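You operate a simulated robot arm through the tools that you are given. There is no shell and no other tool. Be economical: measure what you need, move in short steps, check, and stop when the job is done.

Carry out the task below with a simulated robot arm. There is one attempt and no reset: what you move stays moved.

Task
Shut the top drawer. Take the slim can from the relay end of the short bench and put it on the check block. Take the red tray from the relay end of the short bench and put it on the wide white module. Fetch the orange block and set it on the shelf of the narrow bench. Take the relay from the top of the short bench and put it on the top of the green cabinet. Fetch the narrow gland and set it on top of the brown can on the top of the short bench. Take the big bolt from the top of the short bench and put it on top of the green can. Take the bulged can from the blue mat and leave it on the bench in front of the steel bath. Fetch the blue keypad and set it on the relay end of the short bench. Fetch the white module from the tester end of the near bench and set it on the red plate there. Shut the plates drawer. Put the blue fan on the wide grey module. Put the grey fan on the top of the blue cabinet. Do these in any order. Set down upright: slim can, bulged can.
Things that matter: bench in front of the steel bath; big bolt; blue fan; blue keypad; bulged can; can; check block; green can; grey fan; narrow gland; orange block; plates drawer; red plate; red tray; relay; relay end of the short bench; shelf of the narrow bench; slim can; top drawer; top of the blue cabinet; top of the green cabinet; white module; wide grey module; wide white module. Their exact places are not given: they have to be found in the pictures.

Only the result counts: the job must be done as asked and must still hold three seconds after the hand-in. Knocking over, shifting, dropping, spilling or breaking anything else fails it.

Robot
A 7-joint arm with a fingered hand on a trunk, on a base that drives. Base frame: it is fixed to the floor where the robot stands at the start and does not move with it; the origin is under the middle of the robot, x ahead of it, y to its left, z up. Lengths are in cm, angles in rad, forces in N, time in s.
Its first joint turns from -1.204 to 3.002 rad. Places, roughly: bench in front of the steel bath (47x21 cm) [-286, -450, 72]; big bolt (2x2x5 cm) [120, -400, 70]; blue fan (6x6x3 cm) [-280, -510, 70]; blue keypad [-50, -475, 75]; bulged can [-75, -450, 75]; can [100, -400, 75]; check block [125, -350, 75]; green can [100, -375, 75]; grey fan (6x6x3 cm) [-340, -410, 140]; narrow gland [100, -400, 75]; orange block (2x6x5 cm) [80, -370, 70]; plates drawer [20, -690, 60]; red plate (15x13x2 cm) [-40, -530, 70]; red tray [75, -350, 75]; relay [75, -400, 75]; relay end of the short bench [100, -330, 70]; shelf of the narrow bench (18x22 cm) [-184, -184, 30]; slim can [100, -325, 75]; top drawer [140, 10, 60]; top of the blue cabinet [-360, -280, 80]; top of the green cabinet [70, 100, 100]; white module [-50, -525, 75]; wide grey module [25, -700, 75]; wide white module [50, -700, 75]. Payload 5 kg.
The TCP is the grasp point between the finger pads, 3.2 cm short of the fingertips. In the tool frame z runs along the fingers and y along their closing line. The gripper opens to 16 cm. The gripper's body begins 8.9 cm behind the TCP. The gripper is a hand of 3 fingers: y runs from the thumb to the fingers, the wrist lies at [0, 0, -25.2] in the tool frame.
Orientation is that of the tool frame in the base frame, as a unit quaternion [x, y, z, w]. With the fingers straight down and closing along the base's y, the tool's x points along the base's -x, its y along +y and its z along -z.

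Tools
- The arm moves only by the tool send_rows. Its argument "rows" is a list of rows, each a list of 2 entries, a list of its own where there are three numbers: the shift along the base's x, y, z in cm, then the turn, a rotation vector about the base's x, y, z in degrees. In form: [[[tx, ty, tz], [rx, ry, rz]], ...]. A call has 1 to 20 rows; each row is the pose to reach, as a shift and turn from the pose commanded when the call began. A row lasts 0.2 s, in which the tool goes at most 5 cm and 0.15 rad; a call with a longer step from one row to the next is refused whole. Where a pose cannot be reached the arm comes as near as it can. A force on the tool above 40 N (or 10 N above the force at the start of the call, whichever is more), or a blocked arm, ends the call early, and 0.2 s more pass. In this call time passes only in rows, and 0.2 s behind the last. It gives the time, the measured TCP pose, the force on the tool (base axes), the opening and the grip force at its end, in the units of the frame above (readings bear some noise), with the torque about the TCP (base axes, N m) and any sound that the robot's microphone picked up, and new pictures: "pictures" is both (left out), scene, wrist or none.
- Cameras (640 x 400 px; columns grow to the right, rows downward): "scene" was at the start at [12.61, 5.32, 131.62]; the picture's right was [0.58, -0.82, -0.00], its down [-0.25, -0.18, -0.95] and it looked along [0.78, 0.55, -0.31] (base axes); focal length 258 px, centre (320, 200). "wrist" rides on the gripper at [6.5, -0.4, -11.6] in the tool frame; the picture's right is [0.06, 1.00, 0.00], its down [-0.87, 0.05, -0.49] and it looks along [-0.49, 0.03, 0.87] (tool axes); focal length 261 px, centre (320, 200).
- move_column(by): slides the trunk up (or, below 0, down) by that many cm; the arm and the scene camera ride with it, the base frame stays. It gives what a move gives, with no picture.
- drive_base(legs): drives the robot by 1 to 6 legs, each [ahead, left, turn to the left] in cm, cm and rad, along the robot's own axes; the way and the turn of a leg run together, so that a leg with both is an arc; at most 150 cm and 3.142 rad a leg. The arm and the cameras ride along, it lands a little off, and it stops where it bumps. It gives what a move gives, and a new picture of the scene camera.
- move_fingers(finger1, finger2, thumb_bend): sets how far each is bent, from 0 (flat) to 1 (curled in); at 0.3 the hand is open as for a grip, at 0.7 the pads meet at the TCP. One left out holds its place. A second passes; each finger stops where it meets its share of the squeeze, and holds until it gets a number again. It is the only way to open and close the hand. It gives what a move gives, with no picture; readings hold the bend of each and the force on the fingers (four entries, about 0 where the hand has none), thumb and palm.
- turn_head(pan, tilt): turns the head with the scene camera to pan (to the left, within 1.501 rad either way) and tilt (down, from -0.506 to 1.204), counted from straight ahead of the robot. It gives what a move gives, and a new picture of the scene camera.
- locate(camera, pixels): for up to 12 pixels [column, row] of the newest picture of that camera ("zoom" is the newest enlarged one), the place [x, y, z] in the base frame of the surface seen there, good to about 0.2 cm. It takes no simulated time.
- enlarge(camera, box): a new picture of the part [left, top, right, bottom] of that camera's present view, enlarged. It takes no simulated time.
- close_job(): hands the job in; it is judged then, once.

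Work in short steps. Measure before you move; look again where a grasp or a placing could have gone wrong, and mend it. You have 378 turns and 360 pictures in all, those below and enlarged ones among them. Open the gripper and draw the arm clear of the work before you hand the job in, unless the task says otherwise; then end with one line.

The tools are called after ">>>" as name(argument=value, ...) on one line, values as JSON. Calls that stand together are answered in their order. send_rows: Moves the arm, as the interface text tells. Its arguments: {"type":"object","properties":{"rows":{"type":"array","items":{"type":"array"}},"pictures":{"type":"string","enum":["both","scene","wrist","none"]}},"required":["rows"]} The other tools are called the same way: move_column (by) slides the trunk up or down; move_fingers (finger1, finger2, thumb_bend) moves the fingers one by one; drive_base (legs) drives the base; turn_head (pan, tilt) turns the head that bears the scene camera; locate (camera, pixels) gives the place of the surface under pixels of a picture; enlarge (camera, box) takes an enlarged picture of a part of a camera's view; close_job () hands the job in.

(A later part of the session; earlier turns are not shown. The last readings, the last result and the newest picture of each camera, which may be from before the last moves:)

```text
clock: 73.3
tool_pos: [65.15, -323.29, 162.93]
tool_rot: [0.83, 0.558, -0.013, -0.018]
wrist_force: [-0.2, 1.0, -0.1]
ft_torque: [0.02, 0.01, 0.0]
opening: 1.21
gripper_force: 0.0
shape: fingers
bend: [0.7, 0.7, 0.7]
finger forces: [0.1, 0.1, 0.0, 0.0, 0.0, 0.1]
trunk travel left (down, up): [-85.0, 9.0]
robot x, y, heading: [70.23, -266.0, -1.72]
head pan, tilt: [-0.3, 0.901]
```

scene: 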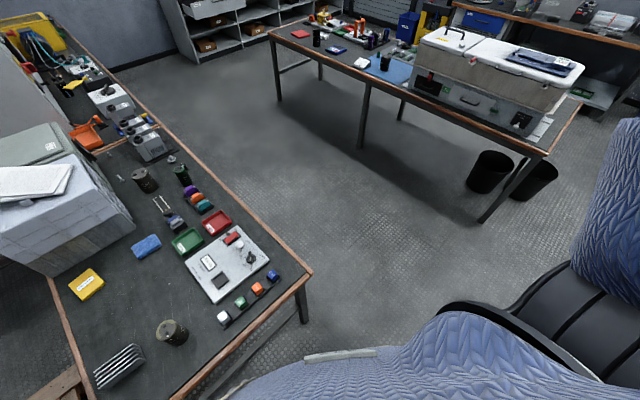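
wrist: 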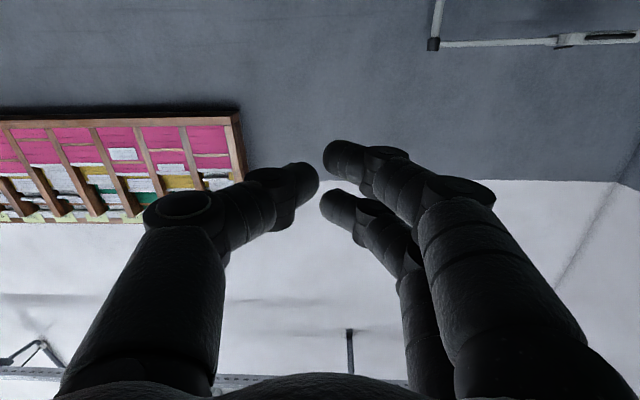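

Passed. Now enlarge the short bench and near bench for details.

>>> enlarge(camera="scene", box=[40, 130, 320, 390])

>>> enlarge(camera="scene", box=[0, 10, 180, 180])

>>> enlarge(camera="scene", box=[260, 0, 460, 125])

```text
1.54 times, centred on (180, 260) of scene
```

zoom: 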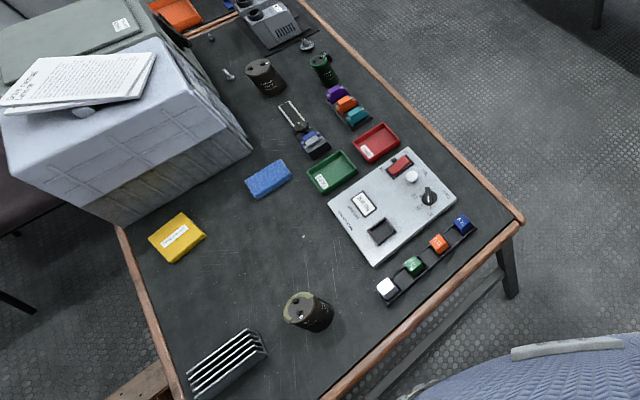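

```text
2.35 times, centred on (90, 95) of scene
```

zoom: 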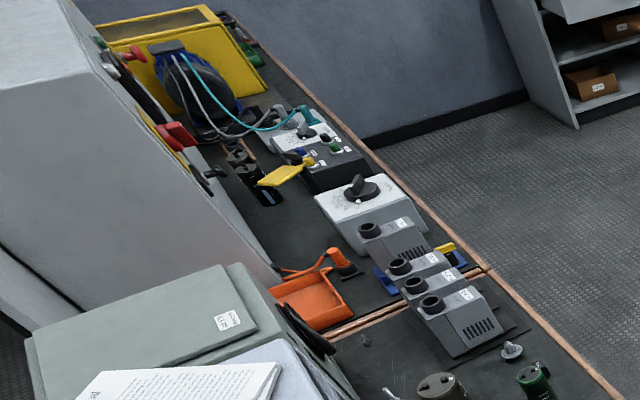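

```text
3.20 times, centred on (360, 62) of scene
```

zoom: 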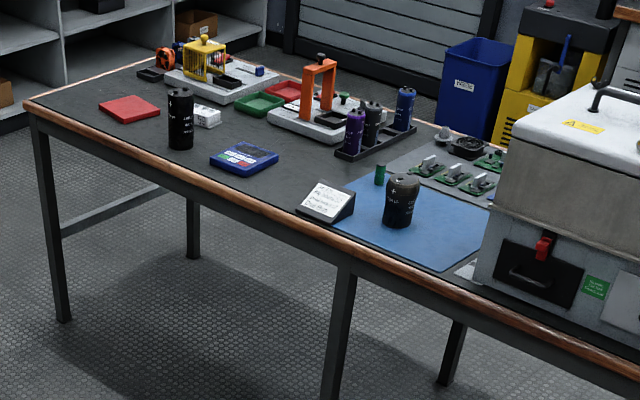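

I enlarge the bench again and locate the objects on it.

>>> enlarge(camera="scene", box=[40, 130, 320, 390])

>>> locate(camera="zoom", pixels=[[300, 298], [265, 68], [322, 60], [312, 145], [347, 103], [228, 72], [307, 43], [177, 236], [268, 178], [378, 145], [333, 172], [420, 255]])

>>> locate(camera="zoom", pixels=[[225, 365], [270, 20], [430, 190], [400, 250], [340, 93], [358, 116], [120, 230], [523, 220], [210, 37], [120, 60], [50, 200], [330, 396]])

```text
1.54 times, centred on (180, 260) of scene
```

zoom: 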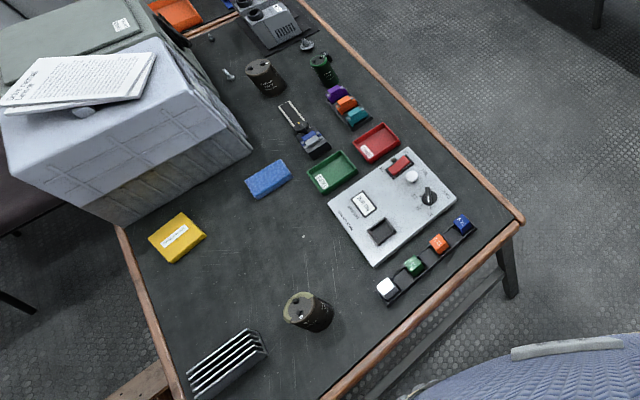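

```text
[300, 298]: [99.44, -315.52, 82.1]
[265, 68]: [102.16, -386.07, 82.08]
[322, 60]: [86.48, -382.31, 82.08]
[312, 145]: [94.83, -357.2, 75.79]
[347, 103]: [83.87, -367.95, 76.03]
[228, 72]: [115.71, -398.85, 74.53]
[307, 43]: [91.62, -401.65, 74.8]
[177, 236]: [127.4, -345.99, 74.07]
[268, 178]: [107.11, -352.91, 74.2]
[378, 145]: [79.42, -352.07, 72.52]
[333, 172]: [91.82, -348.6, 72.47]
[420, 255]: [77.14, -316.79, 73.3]
```

```text
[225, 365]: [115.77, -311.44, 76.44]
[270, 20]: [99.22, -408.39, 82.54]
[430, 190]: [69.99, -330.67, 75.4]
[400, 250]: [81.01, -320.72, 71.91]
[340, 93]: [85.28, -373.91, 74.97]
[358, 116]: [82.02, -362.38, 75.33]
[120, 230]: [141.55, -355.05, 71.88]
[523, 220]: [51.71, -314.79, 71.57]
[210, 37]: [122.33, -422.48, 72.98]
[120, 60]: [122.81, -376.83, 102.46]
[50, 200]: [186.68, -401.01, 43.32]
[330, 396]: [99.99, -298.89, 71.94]
```

Drive west, south along the bench's west side, then face it (heading 0.294).

>>> drive_base(legs=[[0, 0, 0.443], [0, -77, 0], [95, 0, 0], [0, 0, 1.571]])

>>> turn_head(pan=0.0, tilt=0.9)

```text
clock: 79.0
tool_pos: [14.92, -343.75, 162.89]
tool_rot: [0.697, 0.717, -0.017, -0.015]
wrist_force: [0.4, 0.0, 0.4]
ft_torque: [0.02, -0.04, -0.06]
opening: 1.23
gripper_force: 0.1
shape: fingers
bend: [0.7, 0.7, 0.7]
finger forces: [0.0, 0.0, 0.0, 0.0, 0.1, 0.0]
trunk travel left (down, up): [-85.0, 9.0]
robot x, y, heading: [-3.16, -289.41, -1.308]
head pan, tilt: [-0.3, 0.901]
stopped in leg 2: the robot was blocked; the commanded pose is now the measured one
```

scene: 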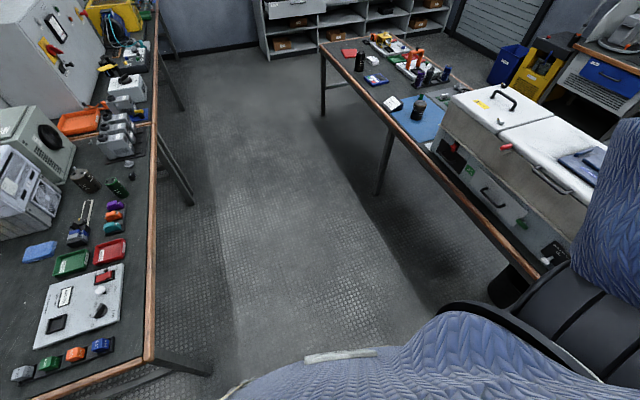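

```text
clock: 79.8
tool_pos: [15.02, -343.68, 162.83]
tool_rot: [0.697, 0.717, -0.018, -0.015]
wrist_force: [0.2, -0.1, 0.1]
ft_torque: [-0.03, 0.0, -0.01]
opening: 1.21
gripper_force: 0.1
shape: fingers
bend: [0.7, 0.7, 0.7]
finger forces: [0.1, 0.0, 0.0, 0.0, 0.0, 0.0]
trunk travel left (down, up): [-85.0, 9.0]
robot x, y, heading: [-3.48, -289.29, -1.307]
head pan, tilt: [0.0, 0.901]
```

scene: 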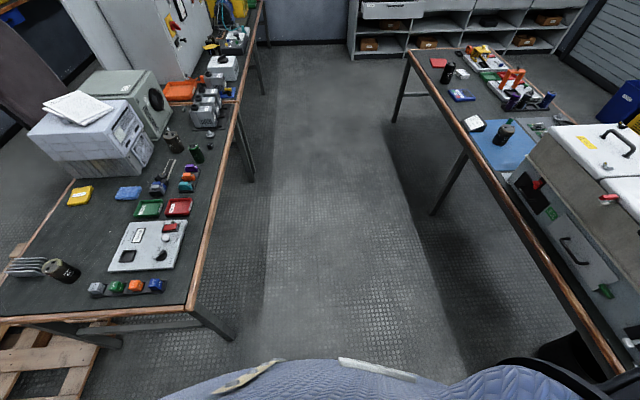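

Nearly at target; something touched at the end. I check the near bench edge before going ahead.

>>> locate(camera="scene", pixels=[[620, 370], [540, 250], [407, 55], [192, 308], [245, 100], [75, 195], [178, 205], [235, 340], [160, 188], [190, 150], [170, 140], [198, 155]])

>>> turn_head(pan=-1.2, tilt=1.1)

```text
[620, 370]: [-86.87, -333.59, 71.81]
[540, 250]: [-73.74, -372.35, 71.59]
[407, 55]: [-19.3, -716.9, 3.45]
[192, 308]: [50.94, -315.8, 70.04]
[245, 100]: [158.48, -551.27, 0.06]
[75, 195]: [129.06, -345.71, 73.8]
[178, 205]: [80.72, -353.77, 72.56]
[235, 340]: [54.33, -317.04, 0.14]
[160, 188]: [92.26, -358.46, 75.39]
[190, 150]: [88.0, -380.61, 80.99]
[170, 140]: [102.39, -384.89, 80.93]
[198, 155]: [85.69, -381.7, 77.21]
```

```text
clock: 81.2
tool_pos: [14.9, -343.75, 163.01]
tool_rot: [0.697, 0.717, -0.017, -0.015]
wrist_force: [0.5, 0.1, 0.2]
ft_torque: [-0.03, 0.0, -0.01]
opening: 1.23
gripper_force: 0.0
shape: fingers
bend: [0.7, 0.7, 0.7]
finger forces: [0.0, 0.0, 0.0, 0.0, 0.0, 0.0]
trunk travel left (down, up): [-85.0, 9.0]
robot x, y, heading: [-3.28, -289.48, -1.31]
head pan, tilt: [-1.201, 1.1]
```

scene: 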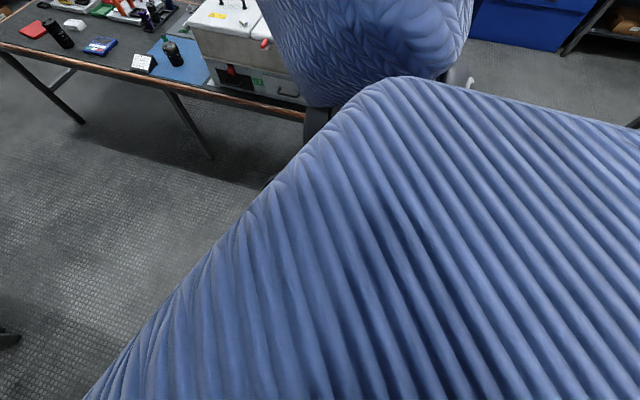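

Aisle is 137 cm wide here. Go ahead, then turn to face the bench.

>>> drive_base(legs=[[92, 3, 0], [0, 0, 1.604]])

>>> turn_head(pan=0.0, tilt=1.0)

```text
clock: 90.0
tool_pos: [76.96, -357.89, 162.91]
tool_rot: [-0.031, 0.999, -0.023, 0.003]
wrist_force: [-1.0, 0.4, -0.3]
ft_torque: [-0.05, -0.02, -0.01]
opening: 1.22
gripper_force: 0.2
shape: fingers
bend: [0.7, 0.7, 0.7]
finger forces: [0.1, 0.0, 0.0, 0.0, 0.1, 0.0]
trunk travel left (down, up): [-85.0, 9.0]
robot x, y, heading: [23.32, -378.15, 0.298]
head pan, tilt: [-1.201, 1.1]
```

scene: 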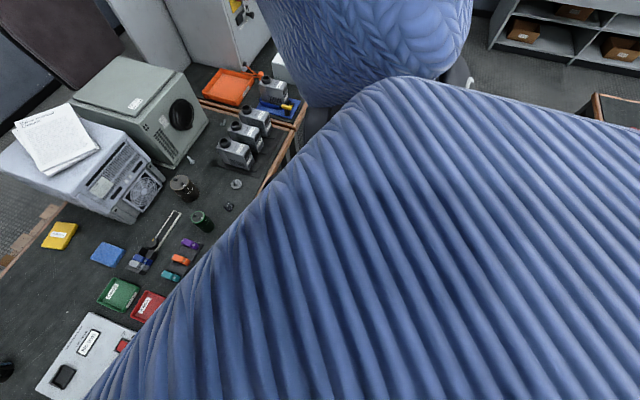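

```text
clock: 91.4
tool_pos: [76.86, -357.68, 162.94]
tool_rot: [-0.031, 0.999, -0.024, 0.003]
wrist_force: [1.3, 0.4, 1.0]
ft_torque: [-0.01, 0.02, 0.02]
opening: 1.22
gripper_force: 0.0
shape: fingers
bend: [0.7, 0.7, 0.7]
finger forces: [0.1, 0.0, 0.1, 0.0, 0.1, 0.0]
trunk travel left (down, up): [-85.0, 9.0]
robot x, y, heading: [23.47, -378.03, 0.299]
head pan, tilt: [0.0, 1.0]
```

scene: 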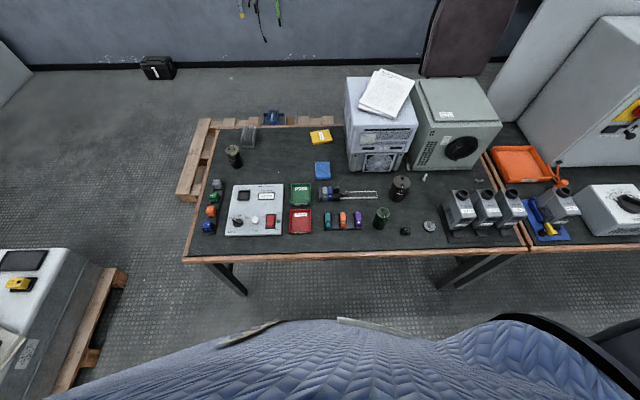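

Excellent top view. Enlarge the two halves.

>>> enlarge(camera="scene", box=[185, 120, 345, 250])

>>> enlarge(camera="scene", box=[315, 140, 515, 260])

>>> locate(camera="zoom", pixels=[[272, 128], [272, 160], [216, 258], [210, 270], [288, 293], [370, 278], [138, 252], [90, 255], [352, 127], [520, 132], [470, 225], [40, 165]])

```text
3.08 times, centred on (265, 185) of scene
```

zoom: 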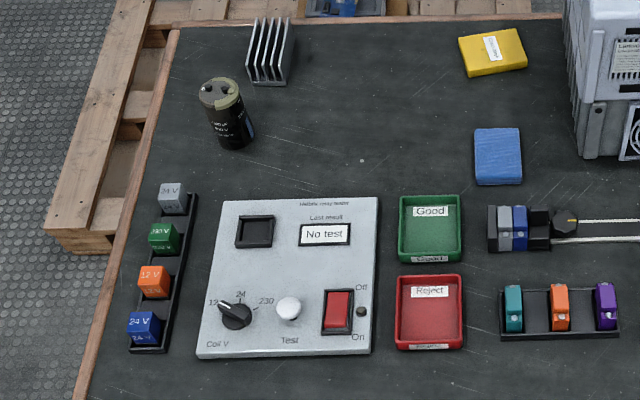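

```text
3.20 times, centred on (415, 200) of scene
```

zoom: 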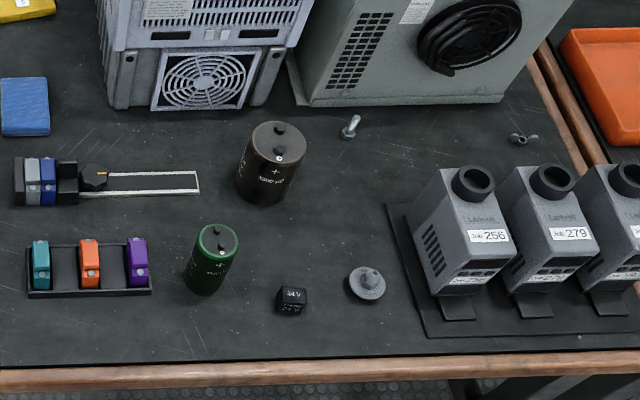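

```text
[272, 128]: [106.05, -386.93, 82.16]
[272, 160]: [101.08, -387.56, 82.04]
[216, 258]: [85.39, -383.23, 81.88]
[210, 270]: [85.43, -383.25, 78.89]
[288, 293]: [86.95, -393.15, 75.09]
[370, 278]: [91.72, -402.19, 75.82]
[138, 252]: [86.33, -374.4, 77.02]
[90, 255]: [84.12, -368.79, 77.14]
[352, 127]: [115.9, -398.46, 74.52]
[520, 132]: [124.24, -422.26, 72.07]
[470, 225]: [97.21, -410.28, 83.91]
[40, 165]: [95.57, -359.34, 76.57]
```

All identified: relay = black "24 V" cube (87,-393), gland disc (91.7,-402), big bolt (116,-398.5), brown can (102,-387), green can (85.4,-383), orange block (84,-369), slim can near the relay end, yellow block to verify as check block. I drive closer for the far ones and open the hand.

>>> drive_base(legs=[[14, 10, 0]])

>>> move_column(by=-40)

>>> move_fingers(finger1=0.3, finger2=0.3, thumb_bend=0.3)

>>> turn_head(pan=0.15, tilt=0.8)

```text
clock: 92.9
tool_pos: [87.42, -344.41, 163.04]
tool_rot: [-0.028, 0.999, -0.023, 0.002]
wrist_force: [-0.1, 0.5, 0.9]
ft_torque: [-0.01, 0.01, -0.02]
opening: 1.23
gripper_force: 0.0
shape: fingers
bend: [0.7, 0.7, 0.7]
finger forces: [0.0, 0.1, 0.0, 0.1, 0.1, 0.0]
trunk travel left (down, up): [-85.0, 9.0]
robot x, y, heading: [33.9, -364.29, 0.287]
head pan, tilt: [0.0, 1.0]
```

scene: 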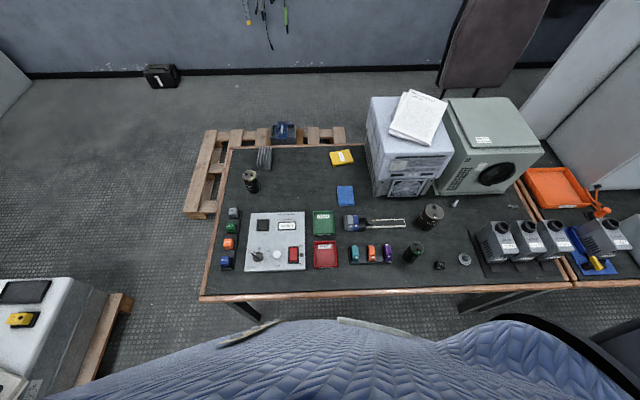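

```text
clock: 96.7
tool_pos: [87.53, -344.31, 122.88]
tool_rot: [-0.028, 0.999, -0.023, 0.002]
wrist_force: [-0.1, -0.8, 0.2]
ft_torque: [-0.02, -0.02, -0.04]
opening: 1.19
gripper_force: 0.0
shape: fingers
bend: [0.7, 0.7, 0.7]
finger forces: [0.0, 0.1, 0.0, 0.0, 0.1, 0.0]
trunk travel left (down, up): [-45.0, 49.0]
robot x, y, heading: [34.12, -364.12, 0.294]
head pan, tilt: [0.0, 1.0]
```

```text
clock: 97.7
tool_pos: [87.44, -344.29, 122.89]
tool_rot: [-0.028, 0.999, -0.023, 0.002]
wrist_force: [-0.9, 1.1, 0.3]
ft_torque: [0.0, -0.03, 0.02]
opening: 16.72
gripper_force: 0.0
shape: fingers
bend: [0.3, 0.3, 0.3]
finger forces: [0.1, 0.0, 0.0, 0.2, 0.0, 0.0]
trunk travel left (down, up): [-45.0, 49.0]
robot x, y, heading: [33.87, -364.08, 0.287]
head pan, tilt: [0.0, 1.0]
```

```text
clock: 98.5
tool_pos: [87.49, -344.46, 122.93]
tool_rot: [-0.028, 0.999, -0.023, 0.002]
wrist_force: [0.6, -0.6, -0.5]
ft_torque: [-0.01, -0.01, 0.02]
opening: 16.76
gripper_force: 0.1
shape: fingers
bend: [0.3, 0.3, 0.3]
finger forces: [0.0, 0.0, 0.0, 0.0, 0.0, 0.0]
trunk travel left (down, up): [-45.0, 49.0]
robot x, y, heading: [33.51, -363.79, 0.298]
head pan, tilt: [0.15, 0.799]
```

scene: 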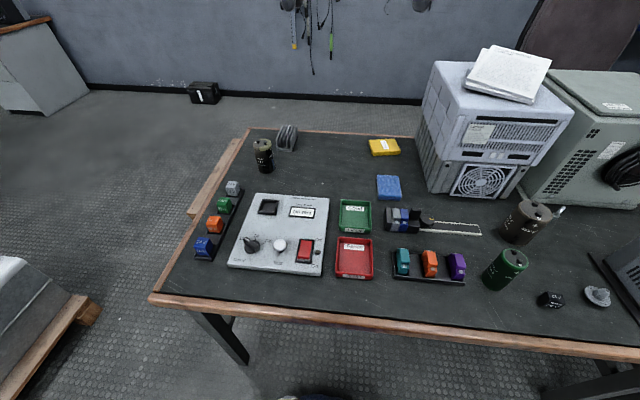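

Zoom on the yellow block and the slim can, then locate.

>>> enlarge(camera="scene", box=[235, 115, 415, 215])

>>> locate(camera="zoom", pixels=[[102, 98], [104, 125], [110, 165], [88, 105], [118, 102], [530, 110], [495, 100], [565, 95], [535, 125], [520, 93], [180, 90], [300, 200]])

```text
3.56 times, centred on (325, 165) of scene
```

zoom: 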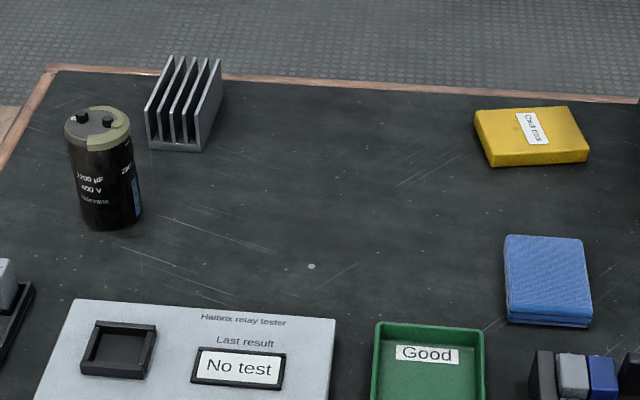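

```text
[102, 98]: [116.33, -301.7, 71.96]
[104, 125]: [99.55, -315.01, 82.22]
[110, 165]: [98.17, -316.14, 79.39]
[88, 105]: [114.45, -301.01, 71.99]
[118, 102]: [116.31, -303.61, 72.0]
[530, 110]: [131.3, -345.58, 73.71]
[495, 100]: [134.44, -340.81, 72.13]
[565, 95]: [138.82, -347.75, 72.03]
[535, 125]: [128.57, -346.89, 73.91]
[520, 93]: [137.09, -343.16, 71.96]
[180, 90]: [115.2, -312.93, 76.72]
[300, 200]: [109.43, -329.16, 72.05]
```

Get can top extents and block top corners.

>>> locate(camera="zoom", pixels=[[68, 132], [128, 128], [98, 110], [95, 148], [98, 130], [478, 114], [571, 110], [586, 148], [492, 154], [530, 130], [88, 220], [140, 215]])

>>> enlarge(camera="scene", box=[350, 125, 430, 175])

```text
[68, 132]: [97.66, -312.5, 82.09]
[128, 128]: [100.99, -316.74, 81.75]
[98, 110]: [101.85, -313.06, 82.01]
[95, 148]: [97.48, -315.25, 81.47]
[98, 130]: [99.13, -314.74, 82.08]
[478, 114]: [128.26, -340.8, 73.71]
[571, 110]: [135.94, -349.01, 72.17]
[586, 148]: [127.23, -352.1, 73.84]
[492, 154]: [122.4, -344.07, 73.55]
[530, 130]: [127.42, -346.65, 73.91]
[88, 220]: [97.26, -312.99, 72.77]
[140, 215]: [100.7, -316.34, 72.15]
```

```text
8.00 times, centred on (390, 150) of scene
```

zoom: 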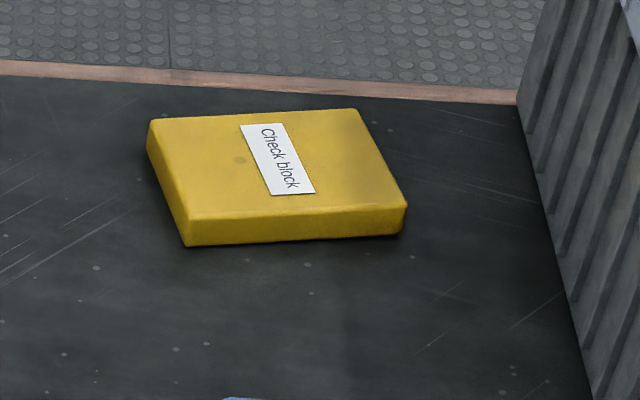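

Confirmed "Check block", centre ≈(128.6,-346.5), top 73.9. Slim can centre ≈(99.6,-314.7). I move above the can.

>>> send_rows(rows=[[[1.2, 3, -2.8], [1.3, 0.2, 0]], [[2.4, 6, -5.6], [2.6, 0.3, 0]], [[3.6, 9, -8.4], [2.6, 0.3, 0]], [[4.8, 12, -11.2], [2.6, 0.3, 0]], [[6, 15, -14], [2.6, 0.3, 0]], [[7.3, 18, -16.8], [2.6, 0.3, 0]], [[8.5, 21, -19.6], [2.6, 0.3, 0]], [[9.7, 24, -22.4], [2.6, 0.3, 0]], [[10.9, 27, -25.2], [2.6, 0.3, 0]], [[12.1, 29.7, -28], [2.6, 0.3, 0]]])

```text
clock: 100.7
tool_pos: [99.65, -314.56, 94.39]
tool_rot: [-0.028, 1.0, 0.0, 0.0]
wrist_force: [-0.2, 0.2, -0.7]
ft_torque: [-0.01, 0.0, 0.01]
opening: 16.78
gripper_force: 0.0
shape: fingers
bend: [0.3, 0.3, 0.3]
finger forces: [0.1, 0.0, 0.1, 0.0, 0.0, 0.1]
trunk travel left (down, up): [-45.0, 49.0]
robot x, y, heading: [33.79, -363.92, 0.287]
head pan, tilt: [0.15, 0.799]
```

scene: 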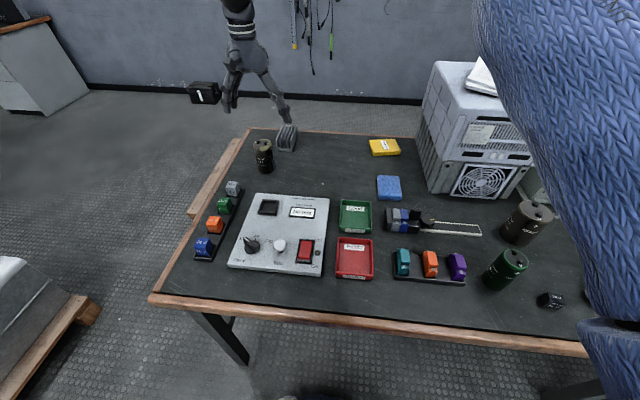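
wrist: 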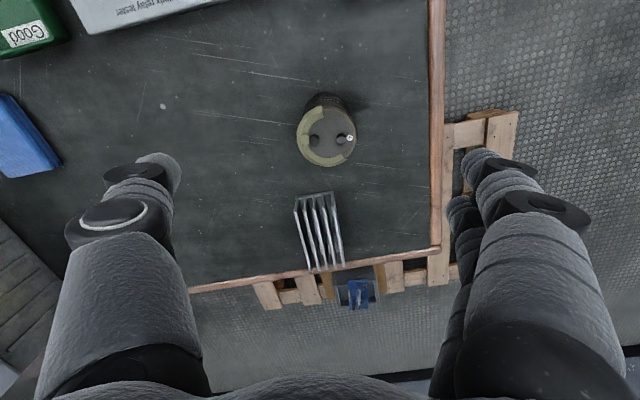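

The can sits at (327,135) in the wrist view, i.e. under the TCP with +0.5 cm in y. Lower to z 78.

>>> send_rows(rows=[[[0, 0.5, -4], [0, 0, 0]], [[0, 0.5, -8], [0, 0, 0]], [[0, 0.5, -12], [0, 0, 0]], [[0, 0.5, -16.4], [0, 0, 0]]], pictures="wrist")

>>> move_fingers(finger1=0.7, finger2=0.7, thumb_bend=0.7)

```text
clock: 101.7
tool_pos: [99.66, -314.11, 78.08]
tool_rot: [-0.028, 1.0, 0.0, 0.0]
wrist_force: [0.1, 0.0, -0.3]
ft_torque: [-0.02, 0.01, 0.0]
opening: 16.78
gripper_force: 0.0
shape: fingers
bend: [0.3, 0.3, 0.3]
finger forces: [0.0, 0.0, 0.1, 0.0, 0.0, 0.0]
trunk travel left (down, up): [-45.0, 49.0]
robot x, y, heading: [33.86, -364.01, 0.292]
head pan, tilt: [0.15, 0.799]
```

wrist: 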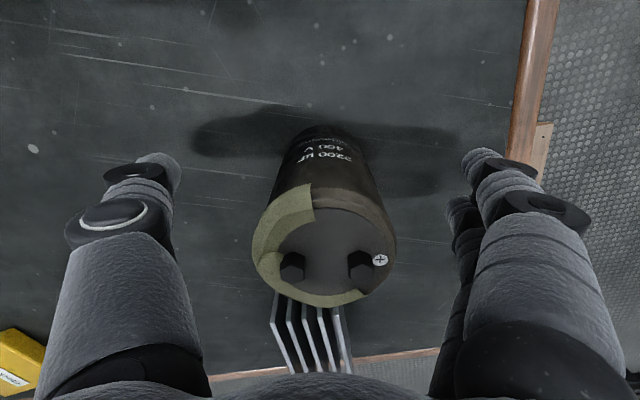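

```text
clock: 102.7
tool_pos: [99.63, -314.11, 78.07]
tool_rot: [-0.028, 1.0, 0.0, -0.001]
wrist_force: [-0.2, 0.2, 0.0]
ft_torque: [0.02, 0.0, -0.01]
opening: 5.26
gripper_force: 19.4
shape: fingers
bend: [0.59, 0.57, 0.63]
finger forces: [9.5, 9.7, 0.0, 0.0, 18.9, 0.0]
trunk travel left (down, up): [-45.0, 49.0]
robot x, y, heading: [34.01, -364.23, 0.292]
head pan, tilt: [0.15, 0.799]
```

Gripped (5.3 cm, 19 N). Lift.

>>> send_rows(rows=[[[0, 0, 3], [0, 0, 0]], [[0, 0, 7], [0, 0, 0]], [[0, 0, 11], [0, 0, 0]], [[0, 0, 13], [0, 0, 0]]])

```text
clock: 103.7
tool_pos: [99.5, -314.12, 91.36]
tool_rot: [-0.028, 1.0, 0.0, 0.0]
wrist_force: [0.2, 0.0, -3.5]
ft_torque: [-0.02, 0.01, -0.01]
opening: 5.28
gripper_force: 19.4
shape: fingers
bend: [0.59, 0.57, 0.63]
finger forces: [9.6, 9.8, 0.1, 0.0, 18.9, 0.0]
trunk travel left (down, up): [-45.0, 49.0]
robot x, y, heading: [33.65, -364.64, 0.293]
head pan, tilt: [0.15, 0.799]
```

scene: 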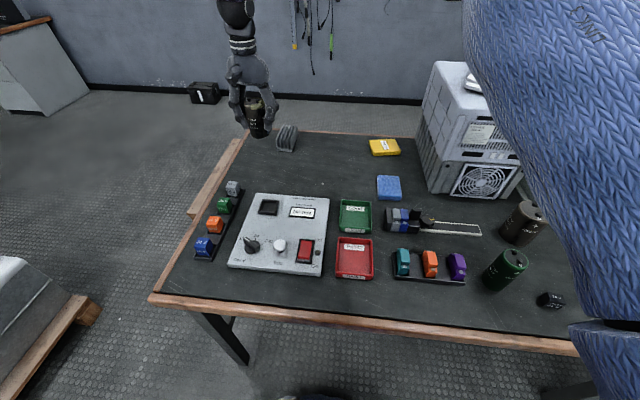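
wrist: 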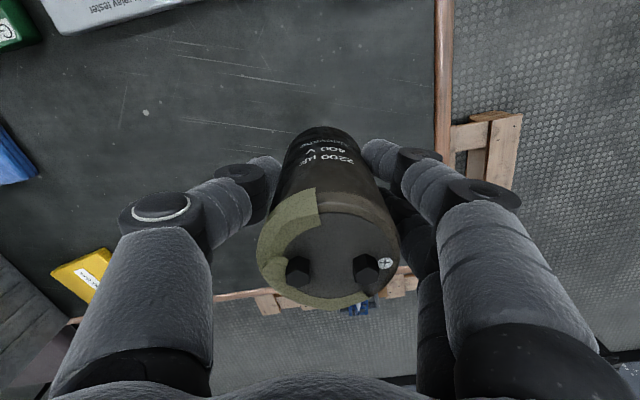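

Can held upright. Check the tall box's edge near the check block for clearance.

>>> locate(camera="scene", pixels=[[418, 150], [424, 185], [440, 90], [433, 68], [420, 120], [408, 147], [372, 142], [396, 139], [400, 152], [374, 155], [385, 146], [460, 75]])

```text
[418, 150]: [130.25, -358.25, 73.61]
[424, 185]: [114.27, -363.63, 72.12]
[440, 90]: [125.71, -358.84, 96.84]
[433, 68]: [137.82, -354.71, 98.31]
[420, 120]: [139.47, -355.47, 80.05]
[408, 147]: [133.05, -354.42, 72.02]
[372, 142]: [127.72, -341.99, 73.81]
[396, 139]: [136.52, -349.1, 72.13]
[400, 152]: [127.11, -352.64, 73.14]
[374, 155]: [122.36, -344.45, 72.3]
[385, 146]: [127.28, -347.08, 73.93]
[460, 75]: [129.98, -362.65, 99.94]
```

Wall is ~12 cm from the block centre, enough room. Carry the can to above the block (TCP 127.0,-346.8, z 95).

>>> send_rows(rows=[[[0, 0, 3.6], [0, 0, 0]], [[2.8, -3.3, 3.6], [0, 0, 0]], [[5.5, -6.6, 3.6], [0, 0, 0]], [[8.3, -9.9, 3.6], [0, 0, 0]], [[11, -13.1, 3.6], [0, 0, 0]], [[13.8, -16.4, 3.6], [0, 0, 0]], [[16.5, -19.6, 3.6], [0, 0, 0]], [[19.3, -22.9, 3.6], [0, 0, 0]], [[22, -26.2, 3.6], [0, 0, 0]], [[24.8, -29.4, 3.6], [0, 0, 0]], [[27.5, -32.7, 3.6], [0, 0, 0]]])

```text
clock: 106.0
tool_pos: [127.24, -347.21, 95.3]
tool_rot: [-0.028, 1.0, 0.0, 0.001]
wrist_force: [-0.9, 0.0, -3.4]
ft_torque: [-0.02, 0.04, -0.03]
opening: 5.28
gripper_force: 18.7
shape: fingers
bend: [0.59, 0.57, 0.64]
finger forces: [9.2, 9.7, 0.0, 0.0, 18.0, 0.0]
trunk travel left (down, up): [-45.0, 49.0]
robot x, y, heading: [33.51, -364.32, 0.289]
head pan, tilt: [0.15, 0.799]
```

scene: 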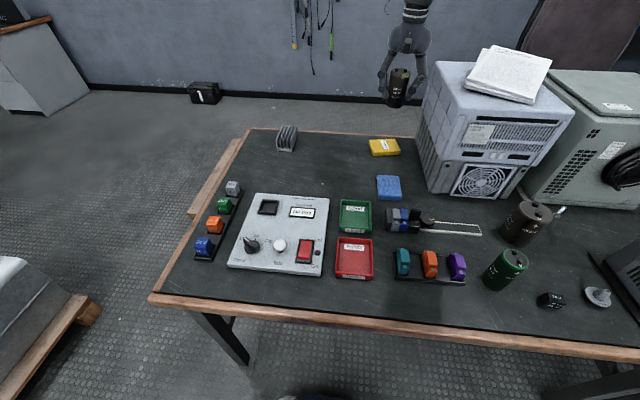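
wrist: 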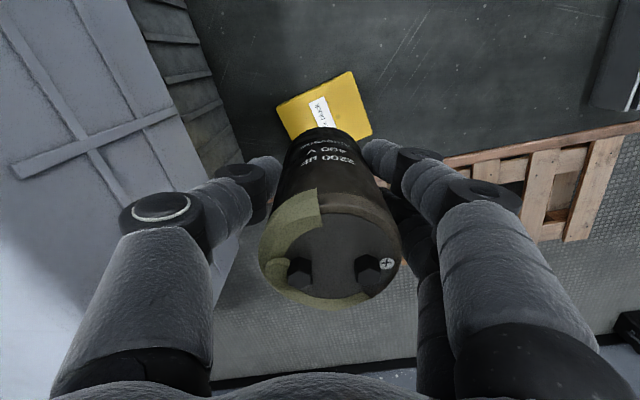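

Verify block centre from the wrist view before lowering.

>>> locate(camera="wrist", pixels=[[280, 107], [351, 75], [370, 128], [330, 92], [350, 120], [230, 150], [180, 80], [298, 272], [362, 272], [330, 245], [330, 298]])

```text
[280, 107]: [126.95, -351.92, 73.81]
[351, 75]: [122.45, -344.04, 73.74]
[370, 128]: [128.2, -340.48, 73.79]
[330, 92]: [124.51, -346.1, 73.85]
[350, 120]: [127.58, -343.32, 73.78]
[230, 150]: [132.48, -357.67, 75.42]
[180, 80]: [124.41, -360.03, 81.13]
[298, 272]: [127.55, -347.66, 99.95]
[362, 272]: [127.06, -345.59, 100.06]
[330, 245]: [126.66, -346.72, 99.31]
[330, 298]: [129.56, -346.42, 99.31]
```

Can centre ≈(127.2,-346.6), block centre (127.6,-346.2): shift +0.4,+0.4 and lower to just above contact.

>>> send_rows(rows=[[[0.4, 0.4, -4], [0, 0, 0]], [[0.4, 0.4, -8], [0, 0, 0]], [[0.4, 0.4, -12], [0, 0, 0]], [[0.4, 0.4, -14.5], [0, 0, 0]], [[0.4, 0.4, -15], [0, 0, 0]], [[0.4, 0.4, -15.4], [0, 0, 0]]])

```text
clock: 107.5
tool_pos: [127.53, -346.36, 79.81]
tool_rot: [-0.028, 1.0, 0.001, 0.002]
wrist_force: [-0.5, -0.2, 3.4]
ft_torque: [0.2, 0.0, -0.01]
opening: 5.27
gripper_force: 18.9
shape: fingers
bend: [0.59, 0.57, 0.64]
finger forces: [9.5, 9.9, 0.0, 0.1, 18.8, 0.0]
trunk travel left (down, up): [-45.0, 49.0]
robot x, y, heading: [33.77, -364.38, 0.294]
head pan, tilt: [0.15, 0.799]
```

scene: 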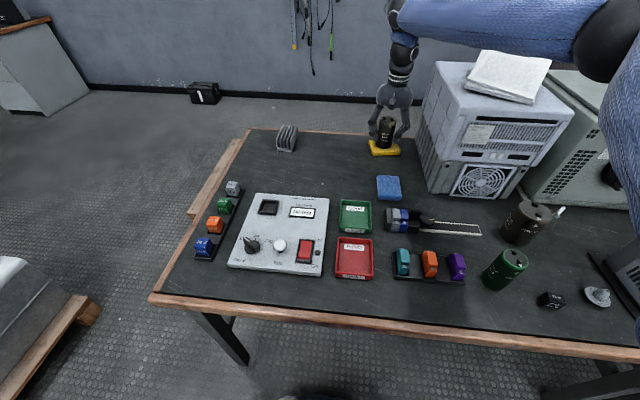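
wrist: 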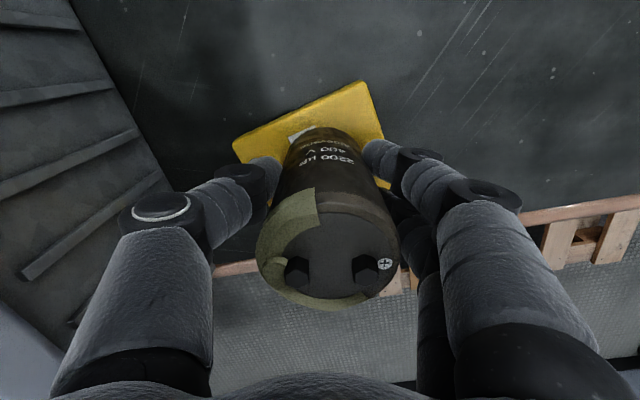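

Contact felt (+3.4 N). Release moderately.

>>> move_fingers(finger1=0.42, finger2=0.42, thumb_bend=0.47)

>>> send_rows(rows=[[[0, 0, 2], [0, 0, 0]], [[0, 0, 5], [0, 0, 0]], [[0, 0, 9], [0, 0, 0]], [[0, 0, 13], [0, 0, 0]], [[0, 0, 17], [0, 0, 0]]])

```text
clock: 108.5
tool_pos: [127.44, -346.39, 79.7]
tool_rot: [-0.028, 1.0, 0.0, 0.0]
wrist_force: [-1.0, 0.1, -1.1]
ft_torque: [-0.02, 0.03, 0.0]
opening: 10.9
gripper_force: 0.1
shape: fingers
bend: [0.42, 0.42, 0.47]
finger forces: [0.1, 0.1, 0.0, 0.0, 0.0, 0.1]
trunk travel left (down, up): [-45.0, 49.0]
robot x, y, heading: [33.61, -364.37, 0.291]
head pan, tilt: [0.15, 0.799]
```

```text
clock: 109.7
tool_pos: [127.43, -346.32, 97.11]
tool_rot: [-0.028, 1.0, -0.001, 0.0]
wrist_force: [0.6, 0.4, 0.6]
ft_torque: [0.0, -0.02, -0.01]
opening: 10.92
gripper_force: 0.1
shape: fingers
bend: [0.42, 0.42, 0.47]
finger forces: [0.0, 0.0, 0.0, 0.1, 0.0, 0.0]
trunk travel left (down, up): [-45.0, 49.0]
robot x, y, heading: [34.1, -364.22, 0.292]
head pan, tilt: [0.15, 0.799]
```

scene: 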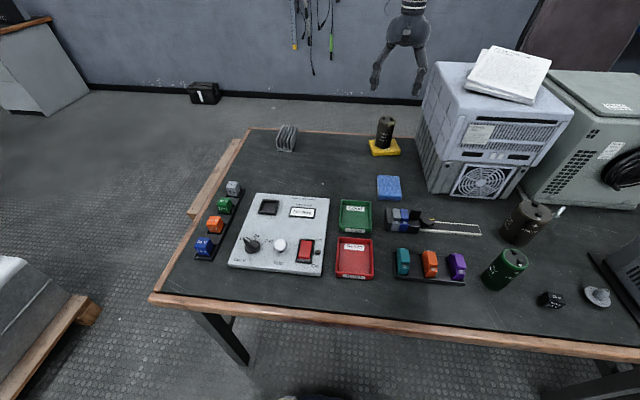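
wrist: 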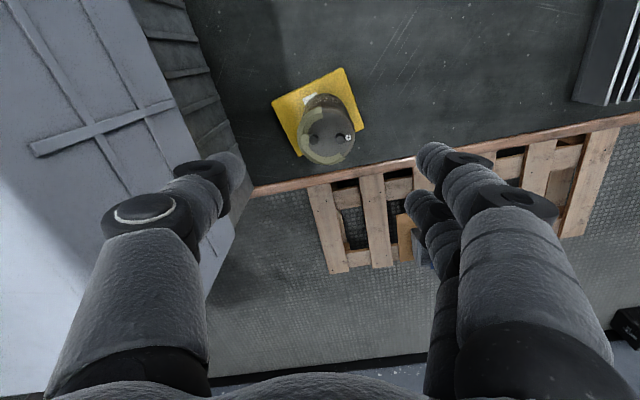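

Can stands on the check block. Retract the arm and shift the base right for gland and bolt.

>>> send_rows(rows=[[[-2, 0, 4], [0, 0, 0]], [[-6, 0, 7], [0, 0, 0]], [[-10, 0, 10], [0, 0, 0]], [[-14, 0, 13], [0, 0, 0]], [[-18, -1, 16], [0, 0, 0]], [[-22, -1, 19], [0, 0, 0]], [[-26, -2, 21], [0, 0, 0]], [[-30, -3, 21], [0, 0, 0]], [[-34, -4, 21], [0, 0, 0]], [[-38, -5, 21], [0, 0, 0]]], pictures="none")

>>> drive_base(legs=[[-4, -35, 0]])

>>> turn_head(pan=-0.1, tilt=0.95)

```text
refused: row 5 steps farther than a row can; nothing moved
```

```text
clock: 110.8
tool_pos: [128.06, -350.6, 97.25]
tool_rot: [-0.035, 0.999, 0.004, 0.0]
wrist_force: [-6.7, 8.8, 0.1]
ft_torque: [-0.25, -0.18, -0.41]
opening: 10.42
gripper_force: 5.0
shape: fingers
bend: [0.42, 0.42, 0.48]
finger forces: [0.0, 0.1, 0.0, 0.0, 10.1, 0.1]
trunk travel left (down, up): [-45.0, 49.0]
robot x, y, heading: [34.78, -369.59, 0.297]
head pan, tilt: [0.15, 0.799]
stopped in leg 1: the force on the tool passed its limit at 56 N (the readings are from after the stop); the commanded pose is now the measured one
```

scene: 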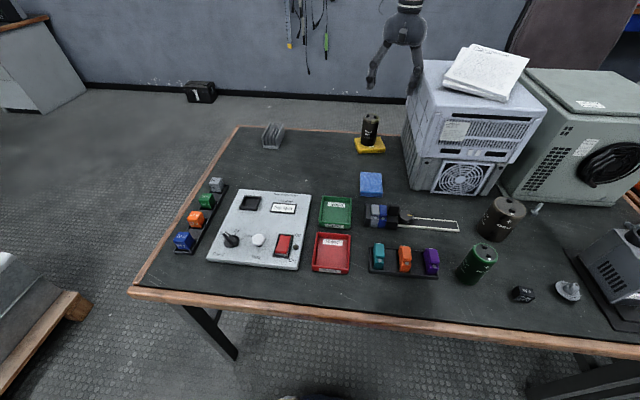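

```text
clock: 111.5
tool_pos: [128.06, -350.75, 97.29]
tool_rot: [-0.035, 0.999, 0.005, 0.0]
wrist_force: [-10.7, 17.3, 1.0]
ft_torque: [-0.51, -0.27, -0.64]
opening: 10.19
gripper_force: 9.7
shape: fingers
bend: [0.42, 0.42, 0.48]
finger forces: [0.1, 0.0, 0.0, 0.0, 19.8, 0.0]
trunk travel left (down, up): [-45.0, 49.0]
robot x, y, heading: [34.93, -370.07, 0.291]
head pan, tilt: [-0.099, 0.949]
```

scene: 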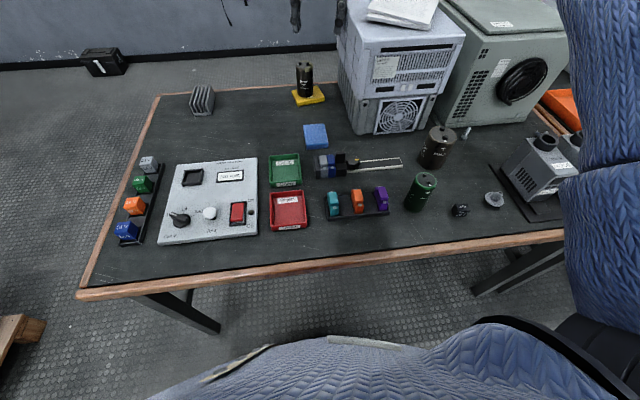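

My retract was refused (row too long) yet the drive ran; the thumb leans on the box. I back the arm off it at once, then lift.

>>> send_rows(rows=[[[0, 1.5, 0], [0, 0, 0]], [[0, 4, 0], [0, 0, 0]], [[0, 6, 1], [0, 0, 0]], [[0, 6, 5], [0, 0, 0]], [[0, 6, 9], [0, 0, 0]], [[0, 6, 13], [0, 0, 0]], [[-3, 6, 16], [0, 0, 0]], [[-7, 6, 17], [0, 0, 0]], [[-11, 6, 18], [0, 0, 0]], [[-15, 6, 19], [0, 0, 0]], [[-19, 5, 20], [0, 0, 0]], [[-23, 4, 20], [0, 0, 0]], [[-27, 3, 20], [0, 0, 0]], [[-31, 2, 20], [0, 0, 0]], [[-35, 1, 20], [0, 0, 0]], [[-39, 0, 20], [0, 0, 0]]], pictures="scene")

>>> turn_head(pan=0.15, tilt=0.799)

```text
clock: 114.9
tool_pos: [89.2, -350.98, 117.11]
tool_rot: [-0.035, 0.999, 0.006, 0.0]
wrist_force: [0.2, 0.2, -0.4]
ft_torque: [0.03, -0.02, 0.02]
opening: 10.92
gripper_force: 0.0
shape: fingers
bend: [0.42, 0.42, 0.47]
finger forces: [0.0, 0.0, 0.0, 0.0, 0.0, 0.1]
trunk travel left (down, up): [-45.0, 49.0]
robot x, y, heading: [34.51, -369.77, 0.293]
head pan, tilt: [-0.099, 0.949]
```

scene: 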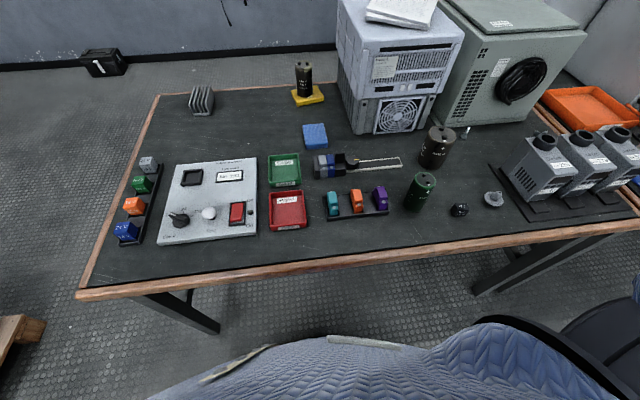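

```text
clock: 115.7
tool_pos: [89.23, -350.95, 117.12]
tool_rot: [-0.035, 0.999, 0.006, 0.0]
wrist_force: [-0.1, 0.5, 0.2]
ft_torque: [-0.03, 0.02, -0.02]
opening: 10.93
gripper_force: 0.1
shape: fingers
bend: [0.42, 0.42, 0.47]
finger forces: [0.0, 0.1, 0.0, 0.1, 0.1, 0.1]
trunk travel left (down, up): [-45.0, 49.0]
robot x, y, heading: [34.62, -369.97, 0.297]
head pan, tilt: [0.15, 0.799]
```

scene: 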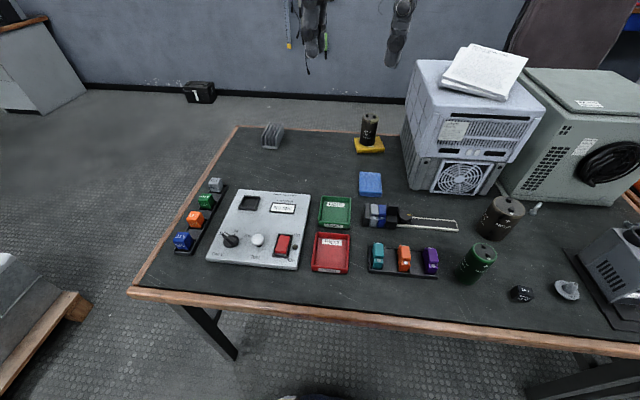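

Check whether the box moved: I re-measure its wall corner (previously (114.3,-363.6) and wall through (130.3,-358.3)).

>>> enlarge(camera="scene", box=[350, 40, 550, 210])

>>> locate(camera="scene", pixels=[[407, 187], [402, 150], [403, 120], [420, 62], [410, 90], [500, 195], [485, 90], [369, 116], [370, 143]])

```text
2.35 times, centred on (450, 125) of scene
```

zoom: 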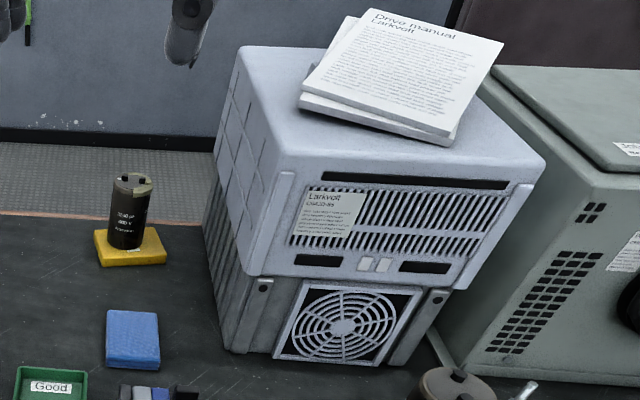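

```text
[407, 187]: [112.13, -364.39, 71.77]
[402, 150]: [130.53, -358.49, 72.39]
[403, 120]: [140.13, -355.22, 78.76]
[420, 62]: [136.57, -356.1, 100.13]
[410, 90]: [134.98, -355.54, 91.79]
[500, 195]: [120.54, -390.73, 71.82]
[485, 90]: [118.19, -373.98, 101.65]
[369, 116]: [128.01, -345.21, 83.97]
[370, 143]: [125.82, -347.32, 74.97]
```

The box is where it was (within measurement). Now drive right, arm clear at z 117.

>>> drive_base(legs=[[-4, -30, 0]])

>>> turn_head(pan=-0.1, tilt=0.95)

```text
clock: 117.7
tool_pos: [93.94, -380.09, 117.15]
tool_rot: [-0.034, 0.999, 0.006, 0.0]
wrist_force: [-0.4, 0.1, -0.1]
ft_torque: [0.06, -0.02, -0.01]
opening: 10.93
gripper_force: 0.0
shape: fingers
bend: [0.42, 0.42, 0.47]
finger forces: [0.0, 0.0, 0.0, 0.0, 0.0, 0.1]
trunk travel left (down, up): [-45.0, 49.0]
robot x, y, heading: [39.58, -399.1, 0.291]
head pan, tilt: [0.15, 0.799]
```

scene: 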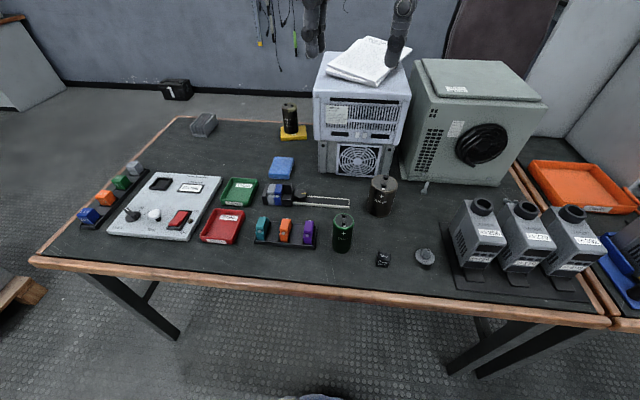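

```text
clock: 118.5
tool_pos: [93.91, -380.02, 117.01]
tool_rot: [-0.033, 0.999, 0.005, 0.0]
wrist_force: [0.9, 0.4, -0.3]
ft_torque: [-0.02, 0.0, -0.03]
opening: 10.91
gripper_force: 0.0
shape: fingers
bend: [0.42, 0.42, 0.47]
finger forces: [0.0, 0.0, 0.0, 0.0, 0.0, 0.0]
trunk travel left (down, up): [-45.0, 49.0]
robot x, y, heading: [39.14, -399.19, 0.294]
head pan, tilt: [-0.099, 0.949]
```

scene: 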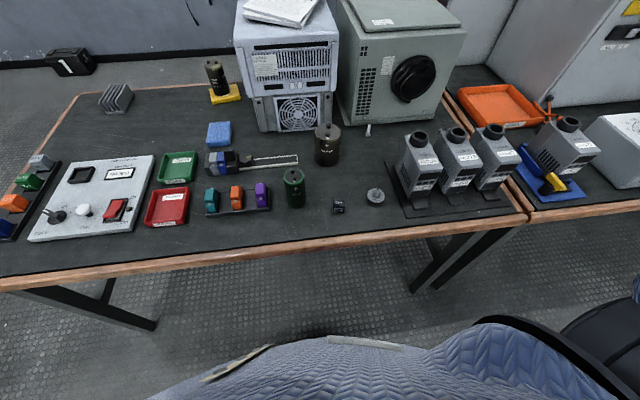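

>>> enlarge(camera="scene", box=[270, 110, 400, 220])

>>> locate(camera="zoom", pixels=[[385, 302], [365, 308], [405, 308], [387, 325], [383, 312], [205, 60], [205, 90], [160, 75], [240, 75], [88, 235], [355, 55], [345, 85]])

```text
3.64 times, centred on (335, 165) of scene
```

zoom: 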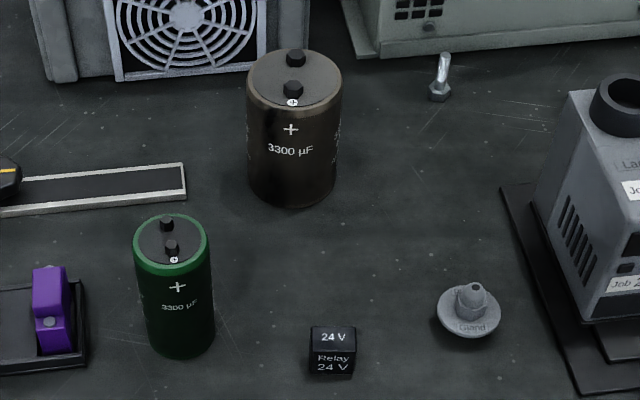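

```text
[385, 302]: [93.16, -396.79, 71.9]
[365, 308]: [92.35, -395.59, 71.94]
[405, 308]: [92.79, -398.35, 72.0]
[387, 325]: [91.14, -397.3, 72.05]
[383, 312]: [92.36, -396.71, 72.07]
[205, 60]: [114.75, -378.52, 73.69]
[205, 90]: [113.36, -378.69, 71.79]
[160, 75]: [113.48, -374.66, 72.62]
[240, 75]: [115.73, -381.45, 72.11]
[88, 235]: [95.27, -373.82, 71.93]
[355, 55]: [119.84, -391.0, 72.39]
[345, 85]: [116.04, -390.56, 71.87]
```

Gland at zoom (468,310), bolt standing head-down at (440,80). Locate these plus can tops.

>>> locate(camera="zoom", pixels=[[473, 288], [473, 297], [440, 305], [498, 305], [468, 335], [440, 58], [440, 75], [438, 92], [262, 80], [335, 75], [295, 103], [297, 72]])

>>> locate(camera="zoom", pixels=[[138, 243], [205, 240], [172, 272], [168, 236], [332, 335], [312, 328], [355, 328], [332, 350], [445, 320], [490, 320], [460, 285], [295, 52]])

```text
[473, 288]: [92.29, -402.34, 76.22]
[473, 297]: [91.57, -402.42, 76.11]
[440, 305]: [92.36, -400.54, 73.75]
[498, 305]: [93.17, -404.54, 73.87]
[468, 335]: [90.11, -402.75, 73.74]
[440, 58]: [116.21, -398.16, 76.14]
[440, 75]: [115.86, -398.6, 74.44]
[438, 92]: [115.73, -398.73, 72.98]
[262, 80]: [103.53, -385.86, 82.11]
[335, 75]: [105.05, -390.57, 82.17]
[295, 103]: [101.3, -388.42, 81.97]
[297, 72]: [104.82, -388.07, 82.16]
```

```text
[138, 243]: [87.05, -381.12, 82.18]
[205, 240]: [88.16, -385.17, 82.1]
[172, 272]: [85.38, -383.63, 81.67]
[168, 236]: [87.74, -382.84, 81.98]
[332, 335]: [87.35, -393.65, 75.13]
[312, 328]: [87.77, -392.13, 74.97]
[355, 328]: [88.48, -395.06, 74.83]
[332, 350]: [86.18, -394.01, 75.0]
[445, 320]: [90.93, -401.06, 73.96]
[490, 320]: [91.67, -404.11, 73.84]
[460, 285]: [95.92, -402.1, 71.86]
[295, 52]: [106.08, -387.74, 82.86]
```

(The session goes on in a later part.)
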